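You operate a simulated robot arm through the tools that you are given. There is no shell and no other tool.

You run a simulated robot arm. Do the job below in one go: nothing can be reset, and whatever is moved stays where it is left.

JOB
Clamp the grease block in the vice and pump until grease shows at all three outlets.
Fine: stop pumping then; open the vice and put the block in the blue tray. No pumping with the vice open. Set down upright: grease block. Where these are worked on the way, their far stop is far enough and under half their travel is too little: lever of the blue vice.

The check looks at the end state, three seconds after you hand in, the way a careful person would. Anything else that was tipped, shoved, dropped, spilled or broken makes it a failure.

ROBOT AND FRAMES
A 6-joint arm with a two-finger gripper, fixed in place. Base frame: the origin is on the floor under the middle of its stand, x ahead of it, y to its left, z up. Readings come in mm, degrees, newtons and seconds.
It reaches about 1637 mm from its shoulder. Its first joint turns from -166.0 to 166.0 degrees. Payload 3.43 kg.
The TCP is the grasp point between the finger pads, 20 mm short of the fingertips. In the tool frame z runs along the fingers and y along their closing line. The gripper opens to 190 mm; its body begins 248 mm behind the TCP.
Orientation is that of the tool frame in the base frame, as a unit quaternion [x, y, z, w]. With the fingers straight down and closing along the base's y, the tool's x points along the base's -x, its y along +y and its z along -z.

CONTROLS
- The arm moves only by the tool arm_command. Its argument "series" is a list of rows, each a list of 2 entries, a list of its own where there are three numbers: the shift along the base's x, y, z in units of 25 mm (1.0 is 25 mm), then the turn, a rotation vector about the base's x, y, z in units of 8 degrees (1.0 is 8 degrees). In form: [[[x, y, z], [ax, ay, az]], ...]. A call has 1 to 20 rows; each row shifts and turns the commanded pose from where the row before left it. "grip" is the gripper command, from -1 (shut) to 1 (fully open), values between in proportion, set as the call begins (left out, the last holds). A call with a number of a shift or a turn outside -1 to 1 is refused whole. Each row takes 0.2 s and may step no farther than 50 mm and 8.6 degrees from the row before; otherwise, or with a gripper value out of range, the whole call is refused. Where a pose cannot be reached the arm comes as near as it can. A force on the tool above 70 N (or 10 N above the force at the start of the call, whichever is more), or a blocked arm, ends the call early, and 0.2 s more pass. Each finger travels about 45 mm/s and halts on what it meets, pressing with about 28 N; the grip force reading is that of the motor and also rises with nothing between the fingers. The clock runs only during rows and for 0.2 s after the last one: add rows that do not move to give the fingers time. The reply holds the time, the measured pose of the TCP, the force on the tool along the base axes, the opening and the grip force, in the units named above and with some noise, with the torque about the TCP (base axes, N m) and any sound that the robot's microphone picked up.
- Cameras (640 x 400 px; columns grow to the right, rows downward): "scene" is fixed at [62.9, -499.6, 1648.9]; the picture's right is [0.10, -0.99, 0.00], its down [-0.59, -0.06, -0.80] and it looks along [0.80, 0.08, -0.60] (base axes); focal length 337 px, centre (320, 200). "wrist" rides on the gripper at [70, -8, -288] in the tool frame; the picture's right is [0.12, 0.99, 0.00], its down [-0.96, 0.12, -0.25] and it looks along [-0.25, 0.03, 0.97] (tool axes); focal length 261 px, centre (320, 200). There is no depth. A picture from a camera that has moved, and an enlarged one, comes with that camera's place and axes in the base frame and with its lens. The place of the scene camera against the robot may be out by one fixed shift of up to 18 mm in any direction.
- snapshot(camera): a new picture of that camera. No time passes.
- move_column(by): slides the trunk up (or, below 0, down) by that many mm; the arm rides with it, the base frame stays. It gives what a move gives, with no picture.
- enlarge(camera, box): a new picture of the part [left, top, right, bottom] of that camera's present view, enlarged. No time passes.
- job_done(): hands the job in; it is judged then, once.

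Places have to be worked out from the pictures, the camera data and where the tool is seen. Open the gripper and draw the arm clear of the work before you hand the job in, unless the task says otherwise.

The tools are called after "Request:" as name(argument=value, ...) on one line, values as JSON. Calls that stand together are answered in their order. arm_command: Moves the arm, as the interface text tells. Its arguments: {"type":"object","properties":{"series":{"type":"array"},"grip":{"type":"number"}},"required":["series"]} The other tools are called the same way: move_column (by) moves the trunk up or down; snapshot (camera) takes a picture; enlarge (camera, box) takes an enlarged picture of a part of a camera's view; job_done () hands the job in.

At the start:

```text
time: 0.0
tool_pos: [520.2, -278.5, 1400.0]
tool_rot: [-0.001, 1.0, 0.001, 0.0]
force: [0.2, -0.9, 0.9]
wrist_torque: [-0.04, -0.02, 0.01]
grip_width: 190.2
gripper_force: 0.1
trunk travel left (down, up): [-233.0, 7.0]
```

scene: 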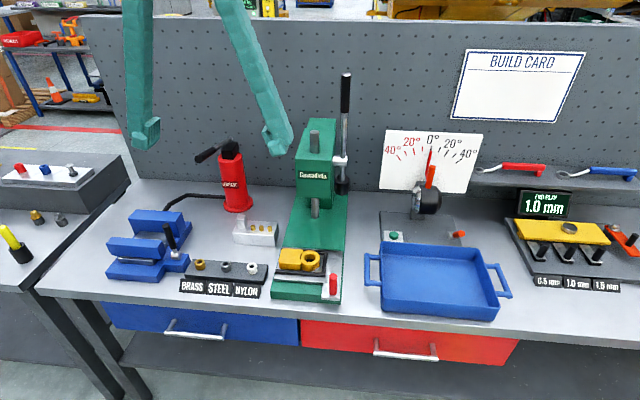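
wrist: 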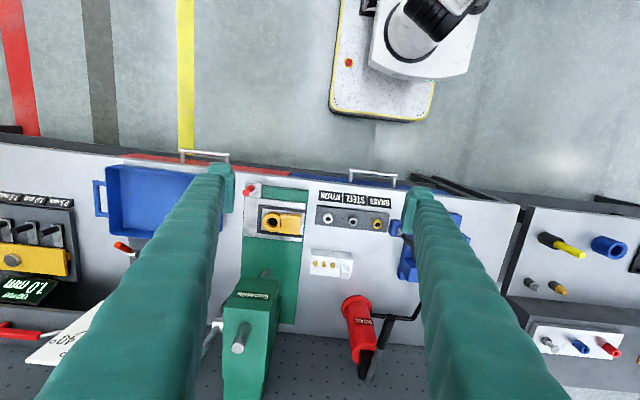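

I'll start by looking closely at the work area: the blue vice, grease block, grease gun/pump, and blue tray.

Request:
enlarge(camera="scene", box=[90, 120, 290, 310])

Request:
enlarge(camera="scene", box=[340, 180, 540, 330])

Request:
enlarge(camera="wrist", box=[240, 150, 480, 380])

```text
2.11 times, centred on (190, 215) of scene
camera zoom: at [62.9, -499.6, 1648.9], right [0.1, -0.99, 0.0], down [-0.59, -0.06, -0.8], along [0.8, 0.08, -0.6], focal length 710 px, centre (594, 168)
```

zoom: 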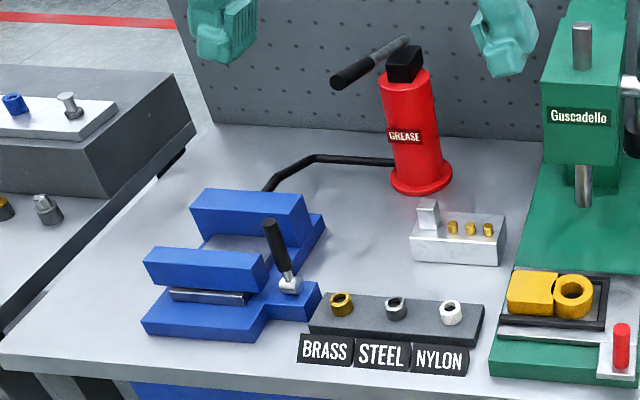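

```text
2.67 times, centred on (440, 255) of scene
camera zoom: at [62.9, -499.6, 1648.9], right [0.1, -0.99, 0.0], down [-0.59, -0.06, -0.8], along [0.8, 0.08, -0.6], focal length 899 px, centre (0, 53)
```

zoom: 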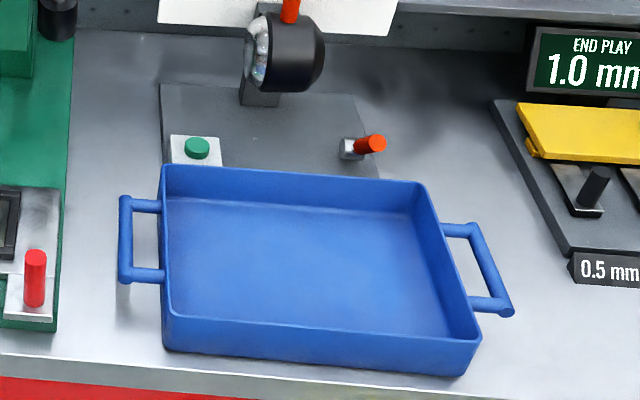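

```text
1.74 times, centred on (360, 265) of wrist
camera zoom: at [449.8, -286.1, 1687.6], right [-0.12, 0.99, 0.0], down [0.96, 0.12, 0.25], along [0.25, 0.03, -0.97], focal length 453 px, centre (250, 87)
```

zoom: 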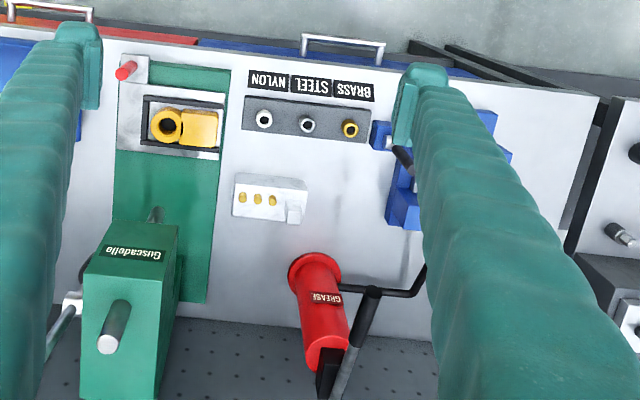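

The white grease block sits between the grease pump and the brass/steel/nylon rack, and the vice is at the left with its lever. I'll move the wrist camera over that area to measure places more exactly.

Request:
arm_command(series=[[[0.52, 0.872, -0.6], [0, 0, 0]], [[0.52, 0.872, -0.6], [0, 0, 0]], [[0.52, 0.872, -0.6], [0, 0, 0]], [[0.52, 0.872, -0.6], [0, 0, 0]], [[0.52, 0.872, -0.6], [0, 0, 0]], [[0.52, 0.872, -0.6], [0, 0, 0]], [[0.52, 0.872, -0.6], [0, 0, 0]], [[0.52, 0.872, -0.6], [0, 0, 0]], [[0.52, 0.872, -0.6], [0, 0, 0]], [[0.52, 0.872, -0.6], [0, 0, 0]]], grip=1)

```text
time: 2.2
tool_pos: [650.0, -61.0, 1248.3]
tool_rot: [0.0, 1.0, 0.0, 0.0]
force: [-0.4, -0.1, -0.1]
wrist_torque: [0.08, -0.09, 0.0]
grip_width: 190.0
gripper_force: 0.2
trunk travel left (down, up): [-233.0, 7.0]
```

The arm is at (650, -61, 1248) as commanded. I'll take pictures from here.

Request:
snapshot(camera="wrist")

Request:
snapshot(camera="scene")

Request:
enlarge(camera="wrist", box=[220, 130, 420, 330])

```text
taken
camera wrist: at [580.1, -70.1, 1536.8], right [-0.12, 0.99, 0.0], down [0.96, 0.12, 0.25], along [0.25, 0.03, -0.97], focal length 261 px, centre (320, 200)
```

wrist: 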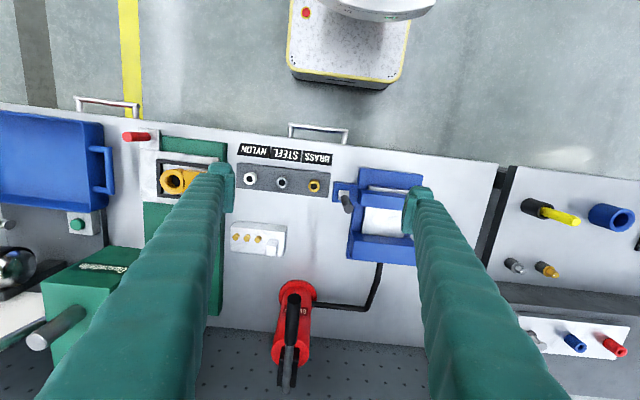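

```text
taken
```

scene: 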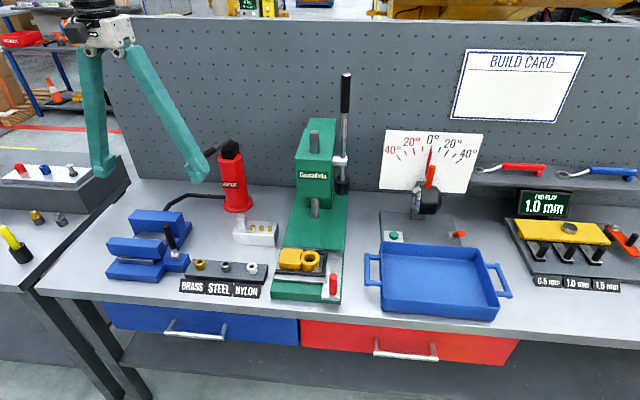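

```text
2.00 times, centred on (320, 230) of wrist
camera zoom: at [580.1, -70.1, 1536.8], right [-0.12, 0.99, 0.0], down [0.96, 0.12, 0.25], along [0.25, 0.03, -0.97], focal length 521 px, centre (320, 140)
```

zoom: 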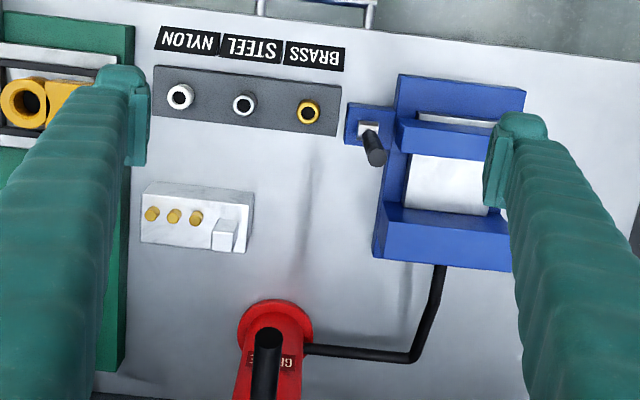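

The wrist view shows the vice jaws (opening along x, fixed jaw at the back with the hose), its lever at its -y side, the block with three brass stubs and a cube, and the pump handle pointing toward me. I'll go lower for a closer look at the block.

Request:
arm_command(series=[[[0.333, -0.727, -0.853], [0, 0, 0]], [[0.333, -0.727, -0.853], [0, 0, 0]], [[0.333, -0.727, -0.853], [0, 0, 0]], [[0.333, -0.727, -0.853], [0, 0, 0]], [[0.333, -0.727, -0.853], [0, 0, 0]], [[0.333, -0.727, -0.853], [0, 0, 0]]])

Request:
snapshot(camera="wrist")

Request:
enlarge(camera="wrist", box=[220, 150, 420, 280])

Request:
enlarge(camera="scene", box=[215, 200, 295, 260])

Request:
enlarge(camera="scene", box=[95, 195, 215, 290])

```text
time: 3.6
tool_pos: [697.7, -169.6, 1121.9]
tool_rot: [0.0, 1.0, 0.0, 0.0]
force: [-0.6, 0.6, 0.6]
wrist_torque: [-0.05, -0.04, -0.01]
grip_width: 189.9
gripper_force: 0.0
trunk travel left (down, up): [-233.0, 7.0]
```

```text
taken
camera wrist: at [627.5, -177.9, 1409.9], right [-0.12, 0.99, 0.0], down [0.96, 0.12, 0.25], along [0.25, 0.03, -0.97], focal length 261 px, centre (320, 200)
```

wrist: 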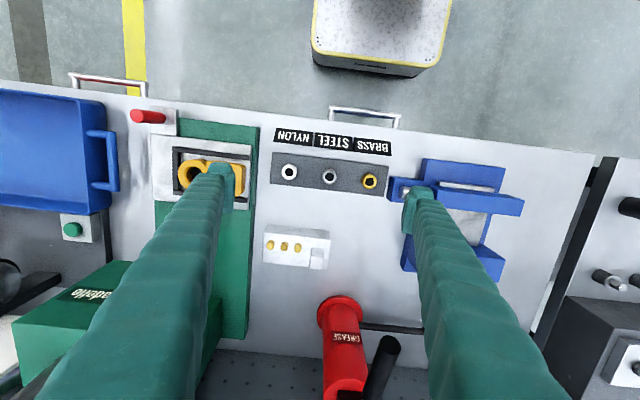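

```text
3.08 times, centred on (320, 215) of wrist
camera zoom: at [627.5, -177.9, 1409.9], right [-0.12, 0.99, 0.0], down [0.96, 0.12, 0.25], along [0.25, 0.03, -0.97], focal length 802 px, centre (320, 154)
```

zoom: 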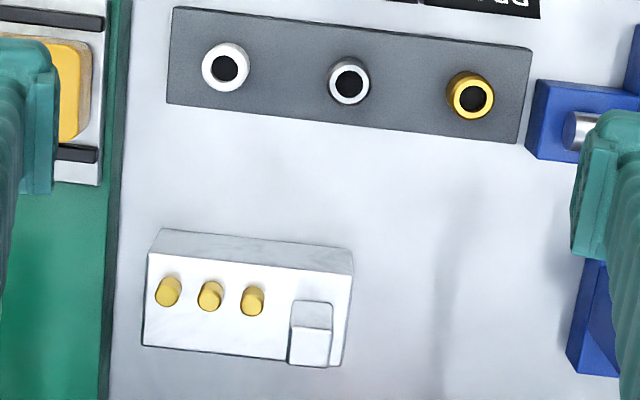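

```text
6.67 times, centred on (255, 230) of scene
camera zoom: at [62.9, -499.6, 1648.9], right [0.1, -0.99, 0.0], down [-0.59, -0.06, -0.8], along [0.8, 0.08, -0.6], focal length 2247 px, centre (753, 0)
```

zoom: 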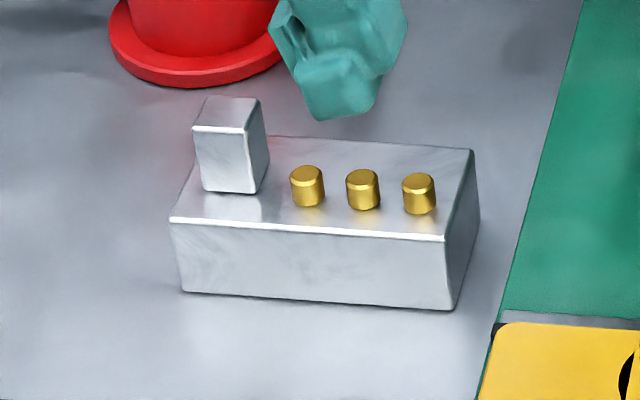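

```text
4.21 times, centred on (155, 242) of scene
camera zoom: at [62.9, -499.6, 1648.9], right [0.1, -0.99, 0.0], down [-0.59, -0.06, -0.8], along [0.8, 0.08, -0.6], focal length 1419 px, centre (1015, 21)
```

zoom: 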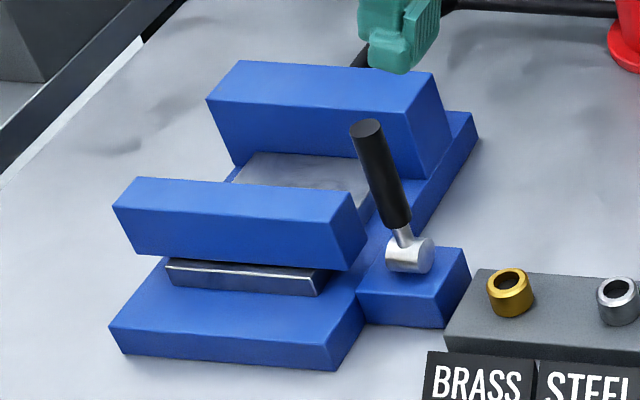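

The block looks about 128×62×45 mm at roughly (855,-197), with its cube at the back-left and the brass stubs on top. Next I'll take a close view of the vice to measure the jaw gap and the lever.

Request:
arm_command(series=[[[-0.173, 0.982, -0.225], [0, 0, 0]], [[-0.173, 0.982, -0.225], [0, 0, 0]], [[-0.173, 0.982, -0.225], [0, 0, 0]], [[-0.173, 0.982, -0.225], [0, 0, 0]], [[-0.173, 0.982, -0.225], [0, 0, 0]], [[-0.173, 0.982, -0.225], [0, 0, 0]], [[-0.173, 0.982, -0.225], [0, 0, 0]], [[-0.173, 0.982, -0.225], [0, 0, 0]], [[-0.173, 0.982, -0.225], [0, 0, 0]], [[-0.173, 0.982, -0.225], [0, 0, 0]], [[-0.173, 0.982, -0.225], [0, 0, 0]]])

Request:
snapshot(camera="wrist")

Request:
enlarge(camera="wrist", box=[230, 160, 410, 290])

Request:
enlarge(camera="scene", box=[95, 150, 255, 290])

```text
time: 6.0
tool_pos: [652.2, 100.5, 1061.5]
tool_rot: [0.0, 1.0, 0.0, 0.0]
force: [-0.1, -0.2, 0.6]
wrist_torque: [0.06, -0.01, 0.02]
grip_width: 190.0
gripper_force: 0.0
trunk travel left (down, up): [-233.0, 7.0]
```

```text
taken
camera wrist: at [582.0, 93.2, 1348.6], right [-0.12, 0.99, 0.0], down [0.96, 0.12, 0.25], along [0.25, 0.03, -0.97], focal length 261 px, centre (320, 200)
```

wrist: 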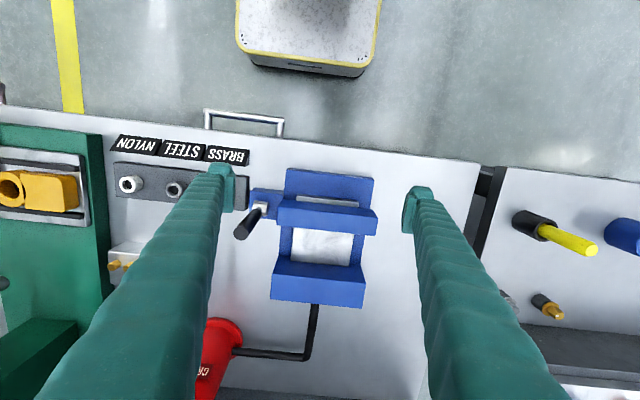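

```text
3.08 times, centred on (320, 225) of wrist
camera zoom: at [582.0, 93.2, 1348.6], right [-0.12, 0.99, 0.0], down [0.96, 0.12, 0.25], along [0.25, 0.03, -0.97], focal length 802 px, centre (320, 123)
```

zoom: 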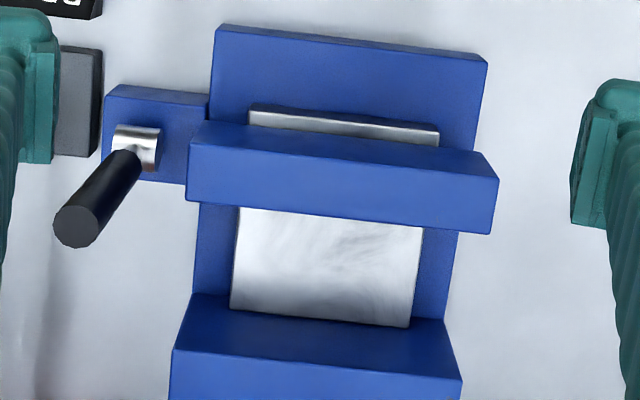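

```text
2.86 times, centred on (175, 220) of scene
camera zoom: at [62.9, -499.6, 1648.9], right [0.1, -0.99, 0.0], down [-0.59, -0.06, -0.8], along [0.8, 0.08, -0.6], focal length 963 px, centre (734, 143)
```

zoom: 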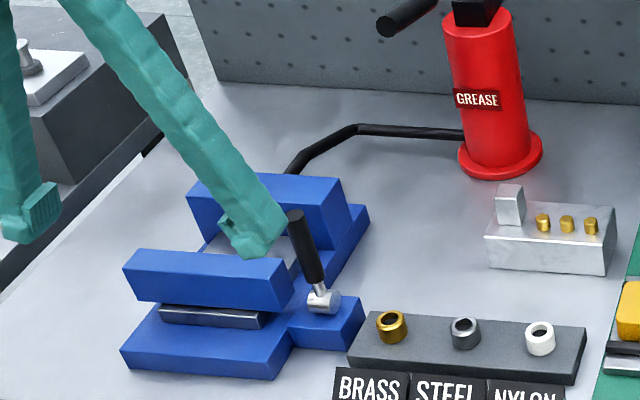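

The vice is aligned with the base axes; its lever is standing vertical about a y-axis hub near (718, 7). I'll zoom further to measure the jaws.

Request:
enlarge(camera="wrist", box=[240, 160, 330, 220])

Request:
enlarge(camera="wrist", box=[300, 165, 390, 225])

Request:
enlarge(camera="wrist", box=[260, 220, 380, 310])

Request:
enlarge(camera="scene", box=[185, 120, 265, 190])

```text
6.67 times, centred on (285, 190) of wrist
camera zoom: at [582.0, 93.2, 1348.6], right [-0.12, 0.99, 0.0], down [0.96, 0.12, 0.25], along [0.25, 0.03, -0.97], focal length 1738 px, centre (553, 267)
```

zoom: 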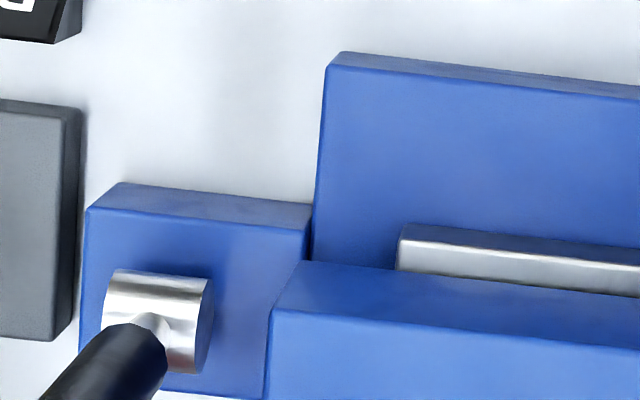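

```text
6.67 times, centred on (345, 195) of wrist
camera zoom: at [582.0, 93.2, 1348.6], right [-0.12, 0.99, 0.0], down [0.96, 0.12, 0.25], along [0.25, 0.03, -0.97], focal length 1738 px, centre (153, 233)
```

zoom: 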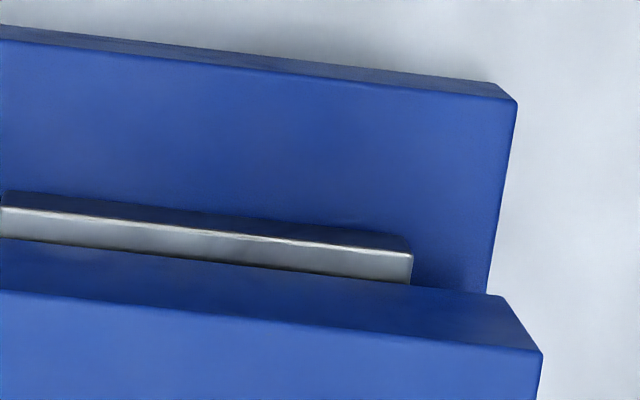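

```text
4.44 times, centred on (320, 265) of wrist
camera zoom: at [582.0, 93.2, 1348.6], right [-0.12, 0.99, 0.0], down [0.96, 0.12, 0.25], along [0.25, 0.03, -0.97], focal length 1158 px, centre (320, -89)
```

zoom: 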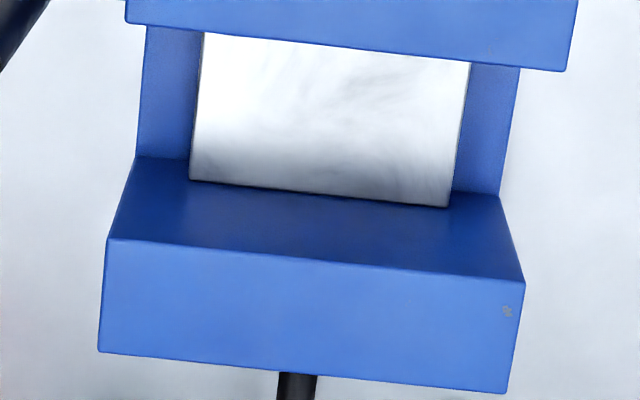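

```text
5.71 times, centred on (225, 155) of scene
camera zoom: at [62.9, -499.6, 1648.9], right [0.1, -0.99, 0.0], down [-0.59, -0.06, -0.8], along [0.8, 0.08, -0.6], focal length 1926 px, centre (863, 457)
```

zoom: 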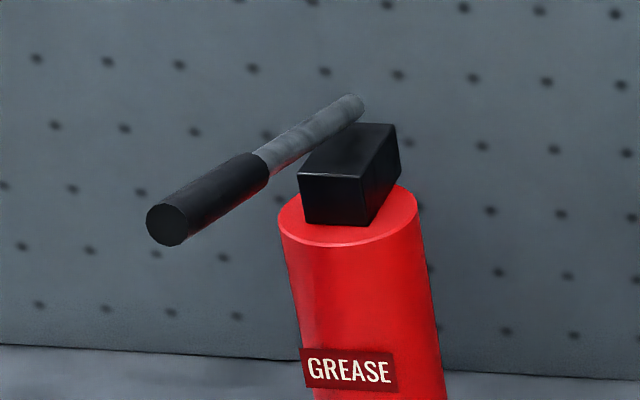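

Now I'll zoom on the label rack from this view to triangulate the table height against the earlier view.

Request:
enlarge(camera="wrist", box=[95, 125, 255, 225])

Request:
enlarge(camera="wrist", box=[90, 220, 250, 320])

Request:
enlarge(camera="scene", box=[95, 185, 175, 245])

```text
4.00 times, centred on (175, 175) of wrist
camera zoom: at [582.0, 93.2, 1348.6], right [-0.12, 0.99, 0.0], down [0.96, 0.12, 0.25], along [0.25, 0.03, -0.97], focal length 1043 px, centre (900, 300)
```

zoom: 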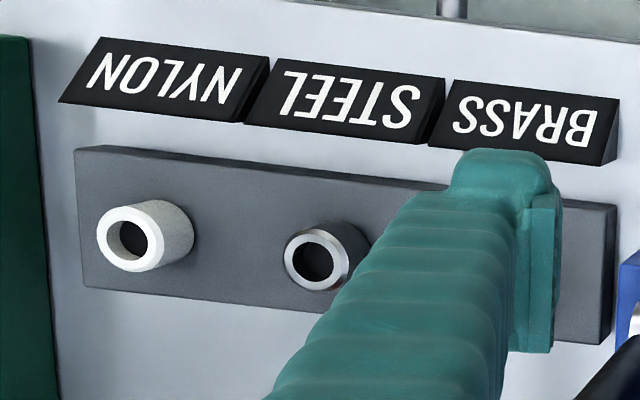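

```text
4.00 times, centred on (170, 270) of wrist
camera zoom: at [582.0, 93.2, 1348.6], right [-0.12, 0.99, 0.0], down [0.96, 0.12, 0.25], along [0.25, 0.03, -0.97], focal length 1043 px, centre (920, -80)
```

zoom: 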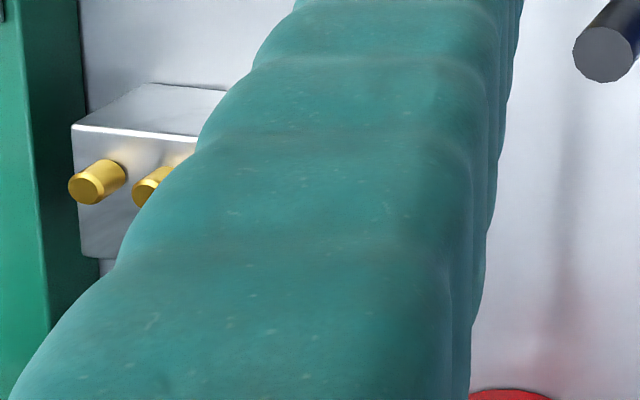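

```text
6.67 times, centred on (135, 215) of scene
camera zoom: at [62.9, -499.6, 1648.9], right [0.1, -0.99, 0.0], down [-0.59, -0.06, -0.8], along [0.8, 0.08, -0.6], focal length 2247 px, centre (1553, 100)
```

zoom: 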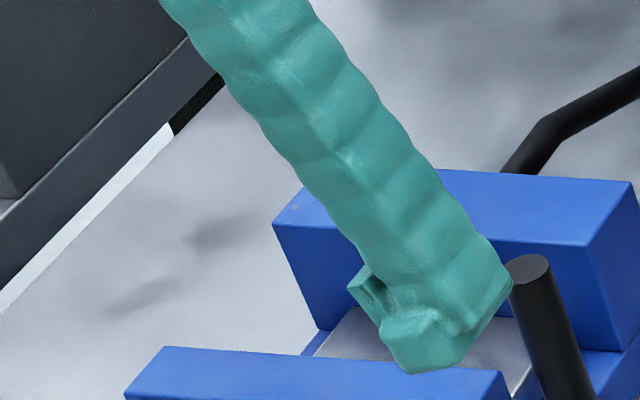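

The triangulation gives the table near z≈850, block top ≈907 and jaw tops ≈957. I now check the finger shape in the wrist view, since clearances around the lever and jaws are tight.

Request:
enlarge(camera="wrist", box=[190, 150, 250, 230])

Request:
enlarge(camera="wrist", box=[390, 170, 460, 250])

Request:
enlarge(camera="scene", box=[80, 160, 190, 245])

```text
5.00 times, centred on (220, 190) of wrist
camera zoom: at [582.0, 93.2, 1348.6], right [-0.12, 0.99, 0.0], down [0.96, 0.12, 0.25], along [0.25, 0.03, -0.97], focal length 1303 px, centre (820, 250)
```

zoom: 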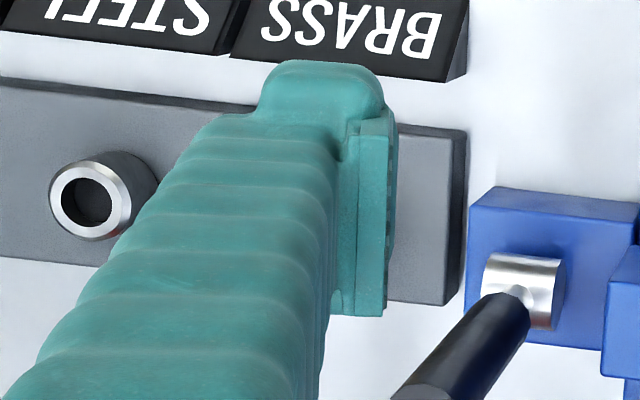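

```text
5.00 times, centred on (425, 210) of wrist
camera zoom: at [582.0, 93.2, 1348.6], right [-0.12, 0.99, 0.0], down [0.96, 0.12, 0.25], along [0.25, 0.03, -0.97], focal length 1303 px, centre (-205, 150)
```

zoom: 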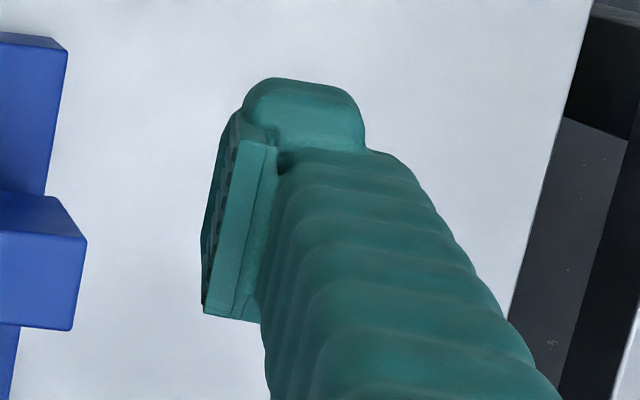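

```text
4.71 times, centred on (135, 202) of scene
camera zoom: at [62.9, -499.6, 1648.9], right [0.1, -0.99, 0.0], down [-0.59, -0.06, -0.8], along [0.8, 0.08, -0.6], focal length 1586 px, centre (1191, 188)
```

zoom: 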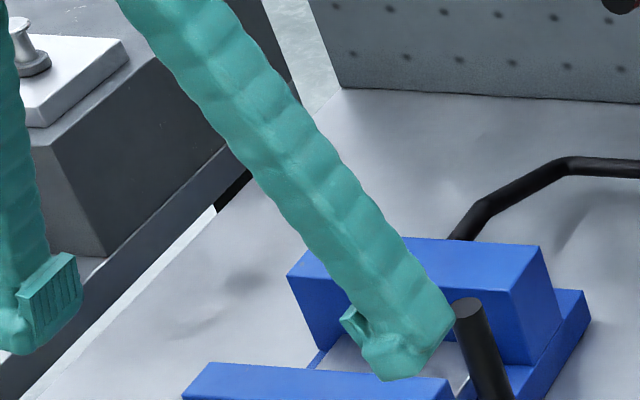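

Fingers are chunky (~40 mm wide pads), so I'll plan to grip the block on its two y-ends and keep clear of the pump handle, whose end is near (827,-82,1187). First I go back along -y at safe height, narrowing the gripper to about 165 mm.

Request:
arm_command(series=[[[0, -0.998, 0], [0, 0, 0]], [[0, -0.998, 0], [0, 0, 0]], [[0, -0.998, 0], [0, 0, 0]], [[0, -0.998, 0], [0, 0, 0]], [[0, -0.998, 0], [0, 0, 0]], [[0, -0.998, 0], [0, 0, 0]], [[0, -0.998, 0], [0, 0, 0]], [[0, -0.998, 0], [0, 0, 0]], [[0, -0.998, 0], [0, 0, 0]], [[0, -0.998, 0], [0, 0, 0]], [[0, -0.998, 0], [0, 0, 0]], [[0, -0.998, 0], [0, 0, 0]], [[0.4, 0, -0.6], [0, 0, 0]], [[0.4, 0, -0.6], [0, 0, 0]], [[0.4, 0, -0.6], [0, 0, 0]]], grip=0.737)

Request:
snapshot(camera="wrist")

Request:
enlarge(camera="wrist", box=[220, 200, 420, 330])

Request:
snapshot(camera="scene")

```text
time: 9.2
tool_pos: [682.2, -196.7, 1014.6]
tool_rot: [0.0, 1.0, 0.0, 0.0]
force: [-0.6, -0.1, 0.1]
wrist_torque: [0.01, -0.04, 0.03]
grip_width: 165.2
gripper_force: 0.0
trunk travel left (down, up): [-233.0, 7.0]
```

```text
taken
camera wrist: at [612.2, -204.9, 1302.8], right [-0.12, 0.99, 0.0], down [0.96, 0.12, 0.25], along [0.25, 0.03, -0.97], focal length 261 px, centre (320, 200)
```

wrist: 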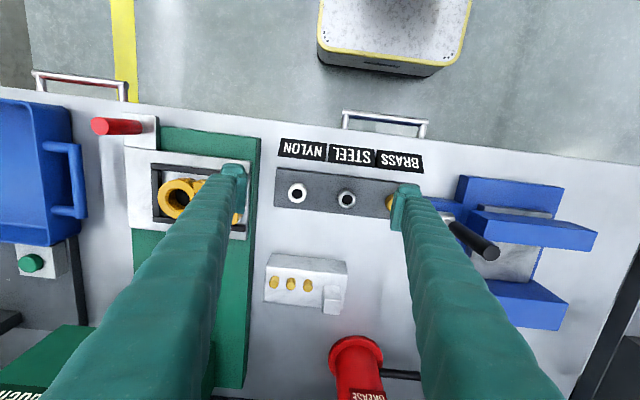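

```text
3.08 times, centred on (320, 265) of wrist
camera zoom: at [612.2, -204.9, 1302.8], right [-0.12, 0.99, 0.0], down [0.96, 0.12, 0.25], along [0.25, 0.03, -0.97], focal length 802 px, centre (320, 0)
```

zoom: 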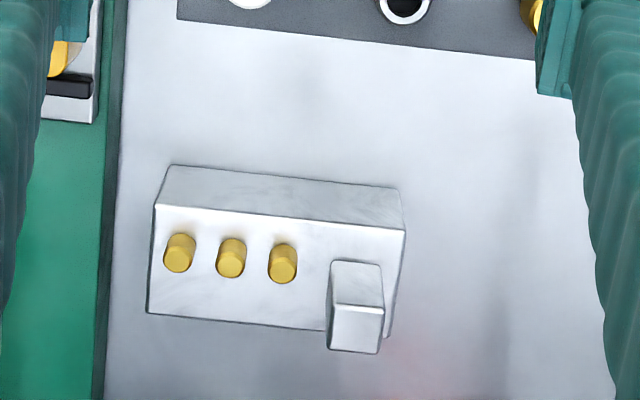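

```text
taken
```

scene: 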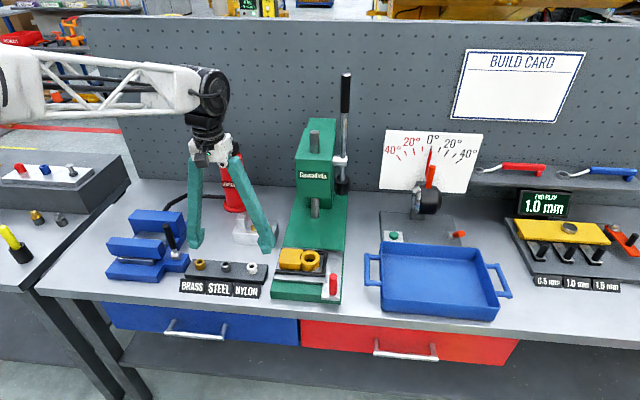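

The new view agrees: block x 839–907, y −268.5…−130, top z≈907, table ≈855; the press plate edge is at y≈−299 with top ≈887. I move in along +x over the block at z≈985, below the pump handle.

Request:
arm_command(series=[[[0.954, -0.0125, -0.15], [0, 0, 0]], [[0.954, -0.0125, -0.15], [0, 0, 0]], [[0.954, -0.0125, -0.15], [0, 0, 0]], [[0.954, -0.0125, -0.15], [0, 0, 0]], [[0.954, -0.0125, -0.15], [0, 0, 0]], [[0.954, -0.0125, -0.15], [0, 0, 0]], [[0.954, -0.0125, -0.15], [0, 0, 0]], [[0.954, -0.0125, -0.15], [0, 0, 0]]])

Request:
snapshot(camera="wrist")

Request:
enlarge(camera="wrist", box=[200, 130, 440, 280])

Request:
enlarge(camera="scene", box=[170, 120, 330, 260])

```text
time: 11.0
tool_pos: [873.5, -201.5, 986.4]
tool_rot: [0.0, 1.0, 0.0, 0.0]
force: [0.1, 0.0, 0.4]
wrist_torque: [0.01, -0.1, -0.01]
grip_width: 165.1
gripper_force: 0.0
trunk travel left (down, up): [-233.0, 7.0]
```

```text
taken
camera wrist: at [802.4, -209.3, 1274.0], right [-0.12, 0.99, 0.0], down [0.96, 0.12, 0.25], along [0.25, 0.03, -0.97], focal length 261 px, centre (320, 200)
```

wrist: 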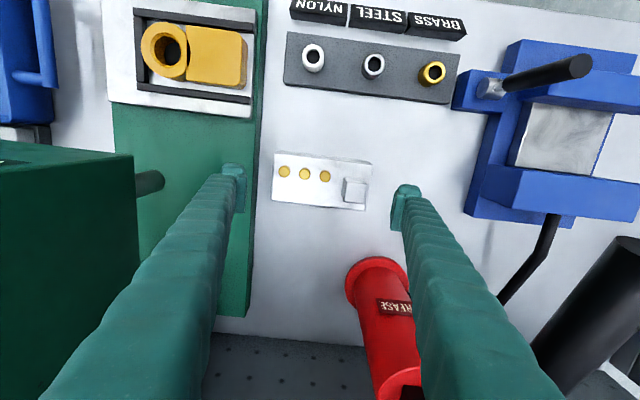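

```text
2.67 times, centred on (320, 205) of wrist
camera zoom: at [802.4, -209.3, 1274.0], right [-0.12, 0.99, 0.0], down [0.96, 0.12, 0.25], along [0.25, 0.03, -0.97], focal length 695 px, centre (320, 187)
```

zoom: 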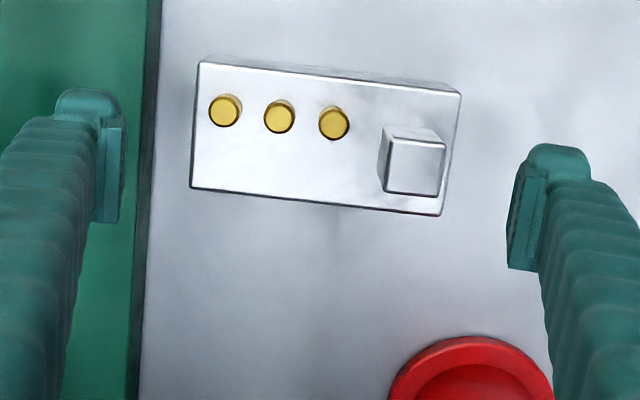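

```text
2.86 times, centred on (250, 190) of scene
camera zoom: at [62.9, -499.6, 1648.9], right [0.1, -0.99, 0.0], down [-0.59, -0.06, -0.8], along [0.8, 0.08, -0.6], focal length 963 px, centre (520, 229)
```

zoom: 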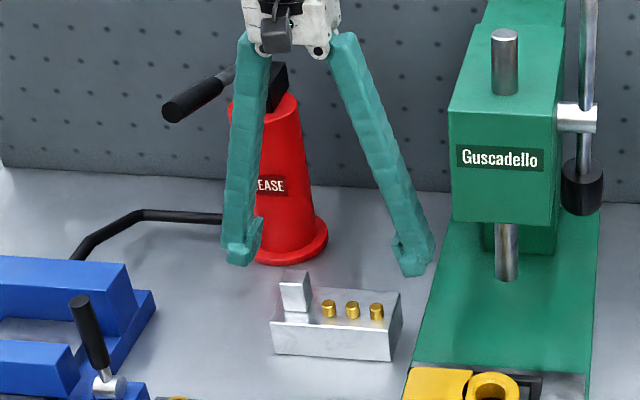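

The block is centred between the fingers (block centre ≈ (872,−199.3)). I narrow to ~152 mm and descend to TCP z≈911, keeping the tips above the press plate.

Request:
arm_command(series=[[[-0.06, 0.088, 0], [0, 0, 0]], [[0, 0, -0.5], [0, 0, 0]], [[0, 0, -0.5], [0, 0, 0]], [[0, 0, -0.5], [0, 0, 0]], [[0, 0, -0.5], [0, 0, 0]], [[0, 0, -0.5], [0, 0, 0]], [[0, 0, -0.3], [0, 0, 0]], [[0, 0, -0.2], [0, 0, 0]], [[0, 0, 0], [0, 0, 0]]], grip=0.6)

Request:
snapshot(camera="wrist")

Request:
enlarge(camera="wrist", box=[210, 150, 430, 280])

Request:
enlarge(camera="scene", box=[200, 170, 310, 260])

```text
time: 13.0
tool_pos: [870.8, -196.9, 909.1]
tool_rot: [-0.001, 1.0, 0.0, -0.001]
force: [0.9, -0.4, 0.2]
wrist_torque: [0.03, 0.01, 0.01]
grip_width: 152.2
gripper_force: 0.1
trunk travel left (down, up): [-233.0, 7.0]
```

```text
taken
camera wrist: at [801.1, -205.5, 1197.4], right [-0.12, 0.99, 0.0], down [0.96, 0.12, 0.25], along [0.25, 0.03, -0.97], focal length 261 px, centre (320, 200)
```

wrist: 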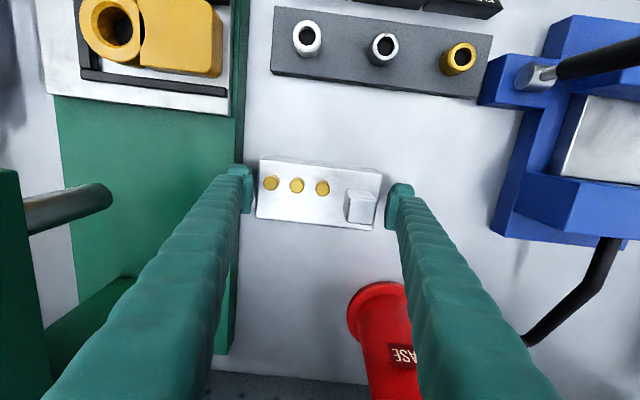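

```text
2.91 times, centred on (320, 215) of wrist
camera zoom: at [801.1, -205.5, 1197.4], right [-0.12, 0.99, 0.0], down [0.96, 0.12, 0.25], along [0.25, 0.03, -0.97], focal length 758 px, centre (320, 156)
```

zoom: 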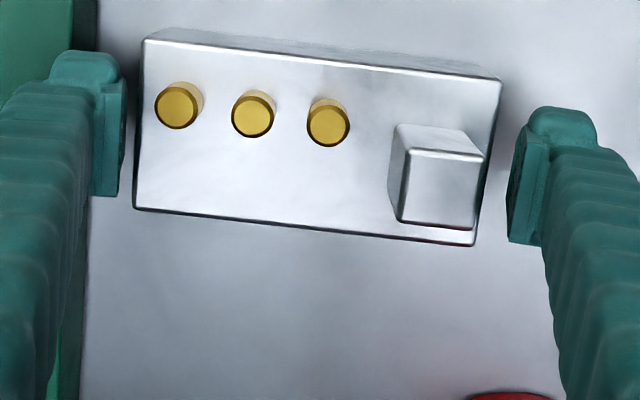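

```text
4.44 times, centred on (255, 215) of scene
camera zoom: at [62.9, -499.6, 1648.9], right [0.1, -0.99, 0.0], down [-0.59, -0.06, -0.8], along [0.8, 0.08, -0.6], focal length 1498 px, centre (609, 133)
```

zoom: 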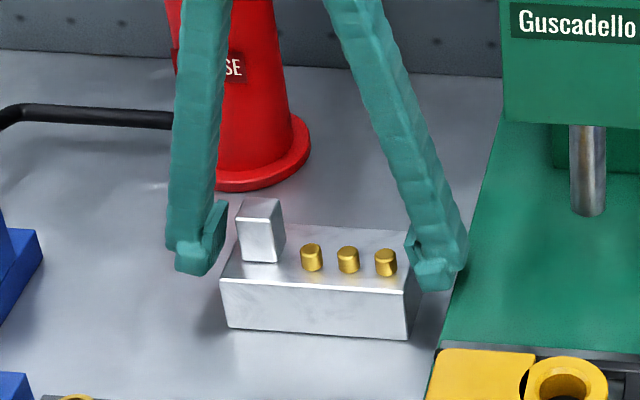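

Tips are alongside the block ends, just above the plate level. I nudge 2 mm in −y to centre, then close on the block.

Request:
arm_command(series=[[[0.03, -0.09, 0], [0, 0, 0]], [[0, 0, 0], [0, 0, 0]]])

Request:
arm_command(series=[[[0, 0, 0], [0, 0, 0]], [[0, 0, 0], [0, 0, 0]], [[0, 0, 0], [0, 0, 0]], [[0, 0, 0], [0, 0, 0]], [[0, 0, 0], [0, 0, 0]]], grip=-1)

Request:
enlarge(camera="wrist", box=[210, 150, 430, 280])

Request:
enlarge(camera="scene", box=[200, 170, 310, 260])

```text
time: 13.6
tool_pos: [872.4, -200.1, 909.5]
tool_rot: [0.0, 1.0, 0.0, -0.001]
force: [-0.3, -0.1, 0.6]
wrist_torque: [-0.01, -0.01, 0.02]
grip_width: 152.0
gripper_force: 0.0
trunk travel left (down, up): [-233.0, 7.0]
```

```text
time: 14.8
tool_pos: [871.4, -199.1, 909.9]
tool_rot: [0.0, 1.0, 0.0, 0.001]
force: [0.1, -1.2, 0.7]
wrist_torque: [0.01, -0.01, 0.0]
grip_width: 139.0
gripper_force: 28.2
trunk travel left (down, up): [-233.0, 7.0]
```

```text
2.91 times, centred on (320, 215) of wrist
camera zoom: at [801.9, -208.0, 1197.3], right [-0.12, 0.99, 0.0], down [0.96, 0.12, 0.25], along [0.25, 0.03, -0.97], focal length 758 px, centre (320, 156)
```

zoom: 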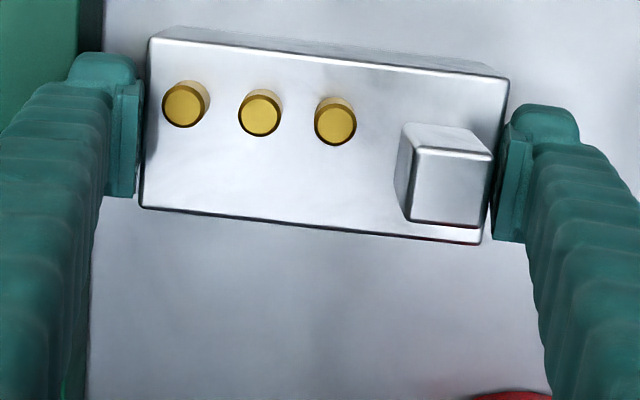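

```text
4.44 times, centred on (255, 215) of scene
camera zoom: at [62.9, -499.6, 1648.9], right [0.1, -0.99, 0.0], down [-0.59, -0.06, -0.8], along [0.8, 0.08, -0.6], focal length 1498 px, centre (609, 133)
```

zoom: 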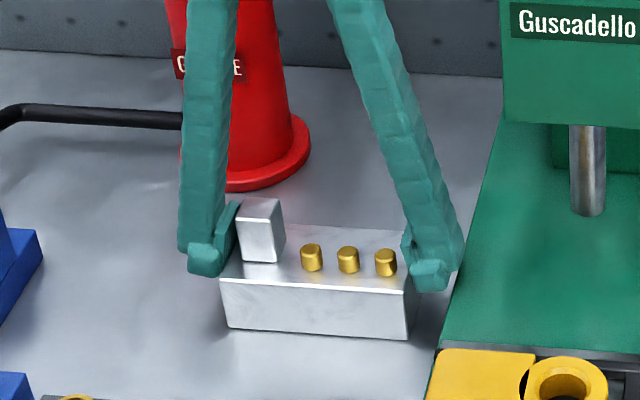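

Gripped at 139 mm with 28 N. I lift a little first and check that it holds level.

Request:
arm_command(series=[[[0, 0, 0.2], [0, 0, 0]], [[0, 0, 0.3], [0, 0, 0]], [[0, 0, 0.4], [0, 0, 0]], [[0, 0, 0.5], [0, 0, 0]], [[0, 0, 0], [0, 0, 0]]])

Request:
enlarge(camera="scene", box=[200, 170, 310, 260])

Request:
enlarge(camera="wrist", box=[210, 150, 430, 280])

```text
time: 16.0
tool_pos: [871.7, -200.6, 943.3]
tool_rot: [0.001, 1.0, -0.001, 0.001]
force: [0.0, 0.0, -5.0]
wrist_torque: [-0.04, -0.03, 0.01]
grip_width: 139.0
gripper_force: 28.1
trunk travel left (down, up): [-233.0, 7.0]
```

```text
4.44 times, centred on (255, 215) of scene
camera zoom: at [62.9, -499.6, 1648.9], right [0.1, -0.99, 0.0], down [-0.59, -0.06, -0.8], along [0.8, 0.08, -0.6], focal length 1498 px, centre (609, 133)
```

zoom: 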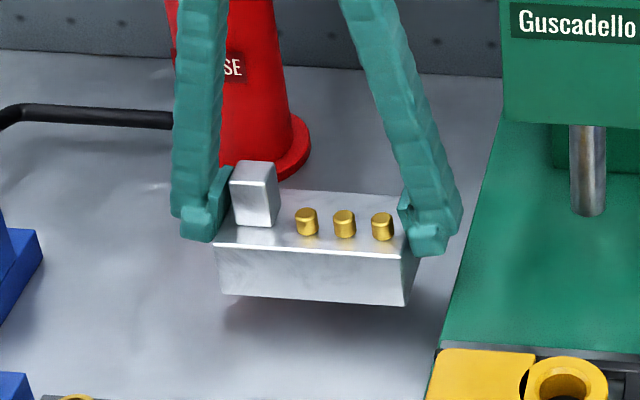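

```text
2.91 times, centred on (320, 215) of wrist
camera zoom: at [802.3, -208.6, 1231.6], right [-0.12, 0.99, 0.0], down [0.96, 0.12, 0.25], along [0.25, 0.03, -0.97], focal length 758 px, centre (320, 156)
```

zoom: 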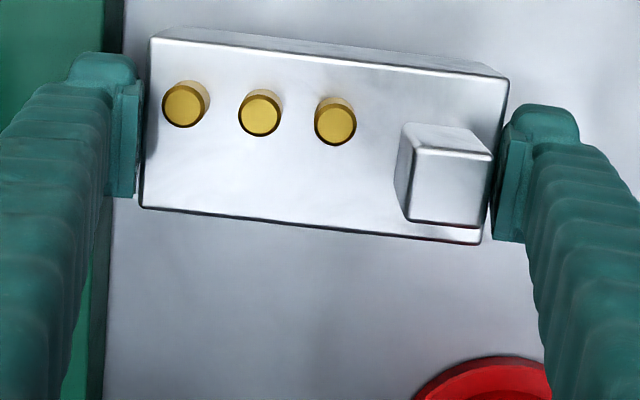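

The block hangs level (about 0.5 kg). I raise it, withdraw toward −x to clear the pump handle, then raise above the lever height.

Request:
arm_command(series=[[[0, 0, 0.6], [0, 0, 0]], [[0, 0, 0.9], [0, 0, 0]], [[-0.4, 0, 0.9], [0, 0, 0]], [[-0.9, 0, 0.2], [0, 0, 0]], [[-0.9, 0, 0], [0, 0, 0]], [[-0.9, 0, 0], [0, 0, 0]], [[-0.9, 0, 0], [0, 0, 0]], [[-0.9, 0, 0], [0, 0, 0]], [[-0.6, 0, 0.4], [0, 0, 0]], [[0, 0, 0.9], [0, 0, 0]], [[0, 0, 0.9], [0, 0, 0]], [[0, 0, 0.9], [0, 0, 0]], [[0, 0, 0.9], [0, 0, 0]], [[0, 0, 0.5], [0, 0, 0]], [[0, 0, 0], [0, 0, 0]]])

Request:
snapshot(camera="scene")

```text
time: 19.2
tool_pos: [734.6, -201.4, 1123.0]
tool_rot: [0.0, 1.0, 0.0, 0.0]
force: [0.2, 0.3, -6.6]
wrist_torque: [-0.02, -0.01, 0.01]
grip_width: 139.1
gripper_force: 28.0
trunk travel left (down, up): [-233.0, 7.0]
```

```text
taken
```

scene: 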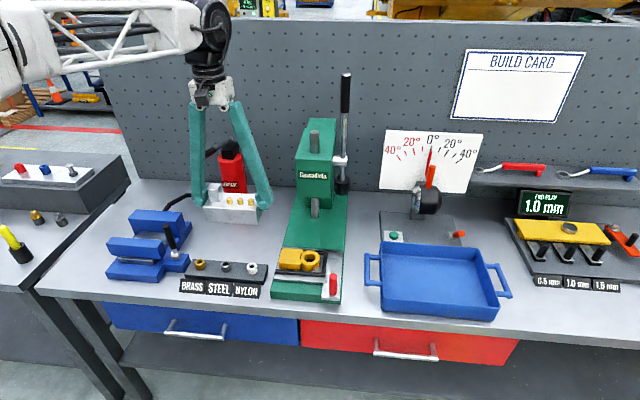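

All fine. Now I move across in +y to above the vice (y≈121.5), well above the lever.

Request:
arm_command(series=[[[0, 0.99, 0], [0, 0, 0]], [[0, 0.99, 0], [0, 0, 0]], [[0, 0.99, 0], [0, 0, 0]], [[0, 0.99, 0], [0, 0, 0]], [[0, 0.99, 0], [0, 0, 0]], [[0, 0.99, 0], [0, 0, 0]], [[0, 0.99, 0], [0, 0, 0]], [[0, 0.99, 0], [0, 0, 0]], [[0, 0.99, 0], [0, 0, 0]], [[0, 0.99, 0], [0, 0, 0]], [[0, 0.99, 0], [0, 0, 0]], [[0, 0.99, 0], [0, 0, 0]], [[0, 0.99, 0], [0, 0, 0]], [[0.6, 0, 0], [0, 0, 0]], [[0.6, 0, 0], [0, 0, 0]], [[0.54, 0, 0], [0, 0, 0]], [[0, 0, 0], [0, 0, 0]]])

Request:
snapshot(camera="wrist")

Request:
enlarge(camera="wrist", box=[200, 130, 440, 280])

Request:
enlarge(camera="scene", box=[80, 100, 250, 290])

```text
time: 22.8
tool_pos: [777.6, 122.2, 1122.1]
tool_rot: [0.0, 1.0, 0.0, -0.001]
force: [-0.4, 0.4, -5.3]
wrist_torque: [-0.02, 0.0, -0.02]
grip_width: 139.0
gripper_force: 27.8
trunk travel left (down, up): [-233.0, 7.0]
```

```text
taken
camera wrist: at [708.2, 114.6, 1409.7], right [-0.12, 0.99, 0.0], down [0.96, 0.12, 0.25], along [0.25, 0.03, -0.97], focal length 261 px, centre (320, 200)
```

wrist: 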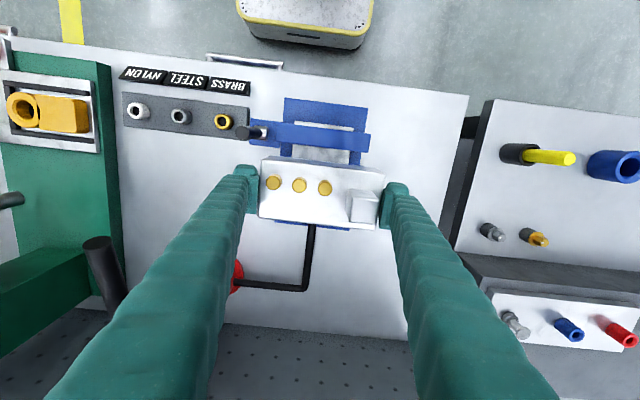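

```text
2.67 times, centred on (320, 205) of wrist
camera zoom: at [708.2, 114.6, 1409.7], right [-0.12, 0.99, 0.0], down [0.96, 0.12, 0.25], along [0.25, 0.03, -0.97], focal length 695 px, centre (320, 187)
```

zoom: 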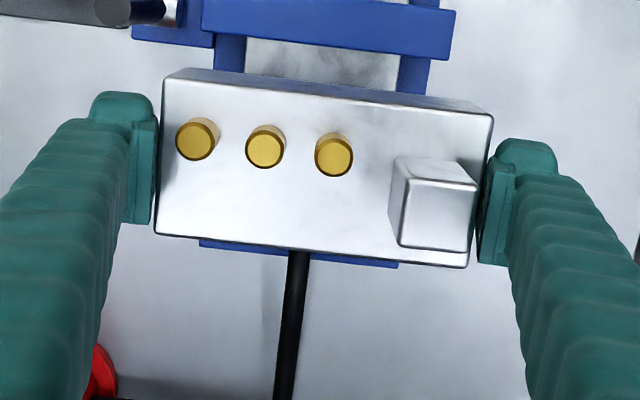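

```text
2.11 times, centred on (165, 195) of scene
camera zoom: at [62.9, -499.6, 1648.9], right [0.1, -0.99, 0.0], down [-0.59, -0.06, -0.8], along [0.8, 0.08, -0.6], focal length 710 px, centre (646, 210)
```

zoom: 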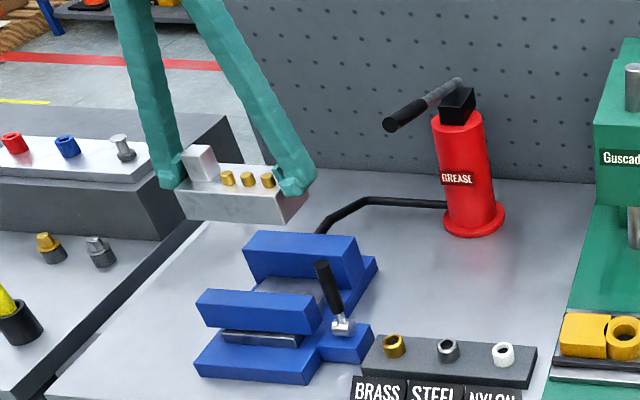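

View confirms front jaw inner face x≈731, back jaw ≈818.5, jaw tops ≈956, slide surface ≈901; the block (741–812 in x) lines up. I lower until its bottom is just above the jaw tops... down to TCP z≈1000, then check.

Request:
arm_command(series=[[[0, 0, -0.9], [0, 0, 0]], [[0, 0, -0.9], [0, 0, 0]], [[0, 0, -0.9], [0, 0, 0]], [[0, 0, -0.9], [0, 0, 0]], [[0, 0, -0.6], [0, 0, 0]], [[0, 0, -0.4], [0, 0, 0]], [[0, 0, 0], [0, 0, 0]]])

Request:
enlarge(camera="wrist", box=[200, 130, 440, 280])

Request:
enlarge(camera="scene", box=[95, 180, 215, 290])

```text
time: 24.4
tool_pos: [776.9, 123.3, 1007.8]
tool_rot: [0.0, 1.0, 0.0, 0.0]
force: [0.2, 0.5, -5.1]
wrist_torque: [-0.04, 0.0, -0.02]
grip_width: 139.0
gripper_force: 28.2
trunk travel left (down, up): [-233.0, 7.0]
```

```text
2.67 times, centred on (320, 205) of wrist
camera zoom: at [708.0, 115.9, 1295.0], right [-0.12, 0.99, 0.0], down [0.96, 0.12, 0.25], along [0.25, 0.03, -0.97], focal length 695 px, centre (320, 187)
```

zoom: 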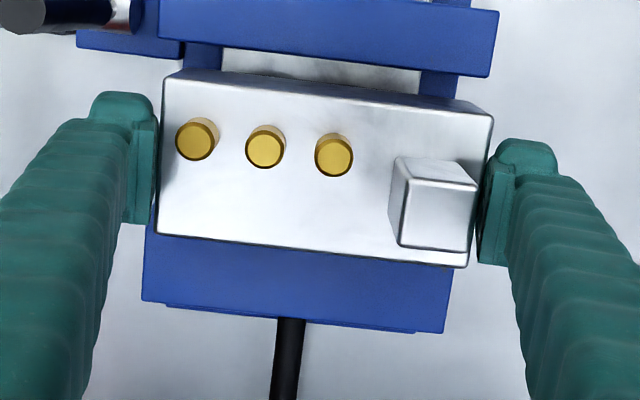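

```text
3.64 times, centred on (155, 235) of scene
camera zoom: at [62.9, -499.6, 1648.9], right [0.1, -0.99, 0.0], down [-0.59, -0.06, -0.8], along [0.8, 0.08, -0.6], focal length 1226 px, centre (920, 73)
```

zoom: 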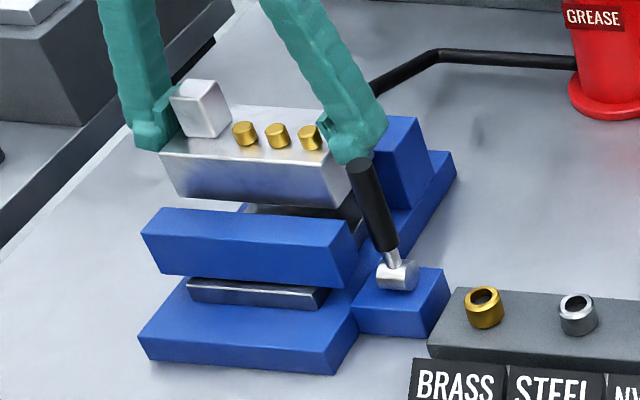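

The block bottom is right at jaw-top height and well between the jaws in x (front ~10 mm, back ~6 mm gap). I go down slowly to just above the slide plate.

Request:
arm_command(series=[[[0, 0, -0.3], [0, 0, 0]], [[0, 0, -0.3], [0, 0, 0]], [[0, 0, -0.3], [0, 0, 0]], [[0, 0, -0.3], [0, 0, 0]], [[0, 0, -0.3], [0, 0, 0]], [[0, 0, -0.2], [0, 0, 0]], [[0, 0, 0], [0, 0, 0]]])

Request:
arm_command(series=[[[0, 0, -0.08], [0, 0, 0]], [[0, 0, -0.08], [0, 0, 0]], [[0, 0, 0], [0, 0, 0]]])

Request:
enlarge(camera="scene", box=[95, 180, 215, 290])

Request:
enlarge(camera="wrist", box=[200, 130, 440, 280])

```text
time: 26.0
tool_pos: [778.1, 123.1, 964.9]
tool_rot: [-0.001, 1.0, 0.0, 0.0]
force: [0.3, 0.2, -5.6]
wrist_torque: [-0.01, 0.01, -0.02]
grip_width: 139.0
gripper_force: 28.1
trunk travel left (down, up): [-233.0, 7.0]
```

```text
time: 26.8
tool_pos: [778.0, 122.3, 960.4]
tool_rot: [0.0, 1.0, 0.0, -0.001]
force: [0.0, 0.6, -5.9]
wrist_torque: [-0.03, -0.01, -0.04]
grip_width: 139.2
gripper_force: 27.8
trunk travel left (down, up): [-233.0, 7.0]
```

```text
3.64 times, centred on (155, 235) of scene
camera zoom: at [62.9, -499.6, 1648.9], right [0.1, -0.99, 0.0], down [-0.59, -0.06, -0.8], along [0.8, 0.08, -0.6], focal length 1226 px, centre (920, 73)
```

zoom: 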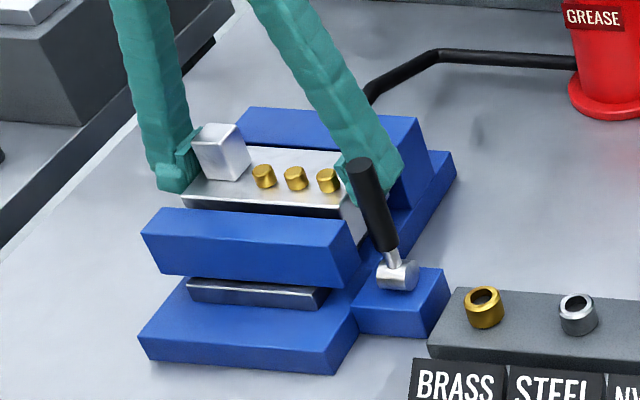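

```text
2.67 times, centred on (320, 205) of wrist
camera zoom: at [708.4, 115.1, 1248.2], right [-0.12, 0.99, 0.0], down [0.96, 0.12, 0.25], along [0.25, 0.03, -0.97], focal length 695 px, centre (320, 187)
```

zoom: 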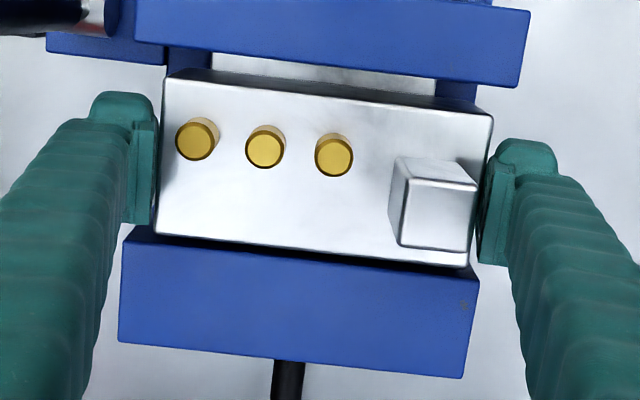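

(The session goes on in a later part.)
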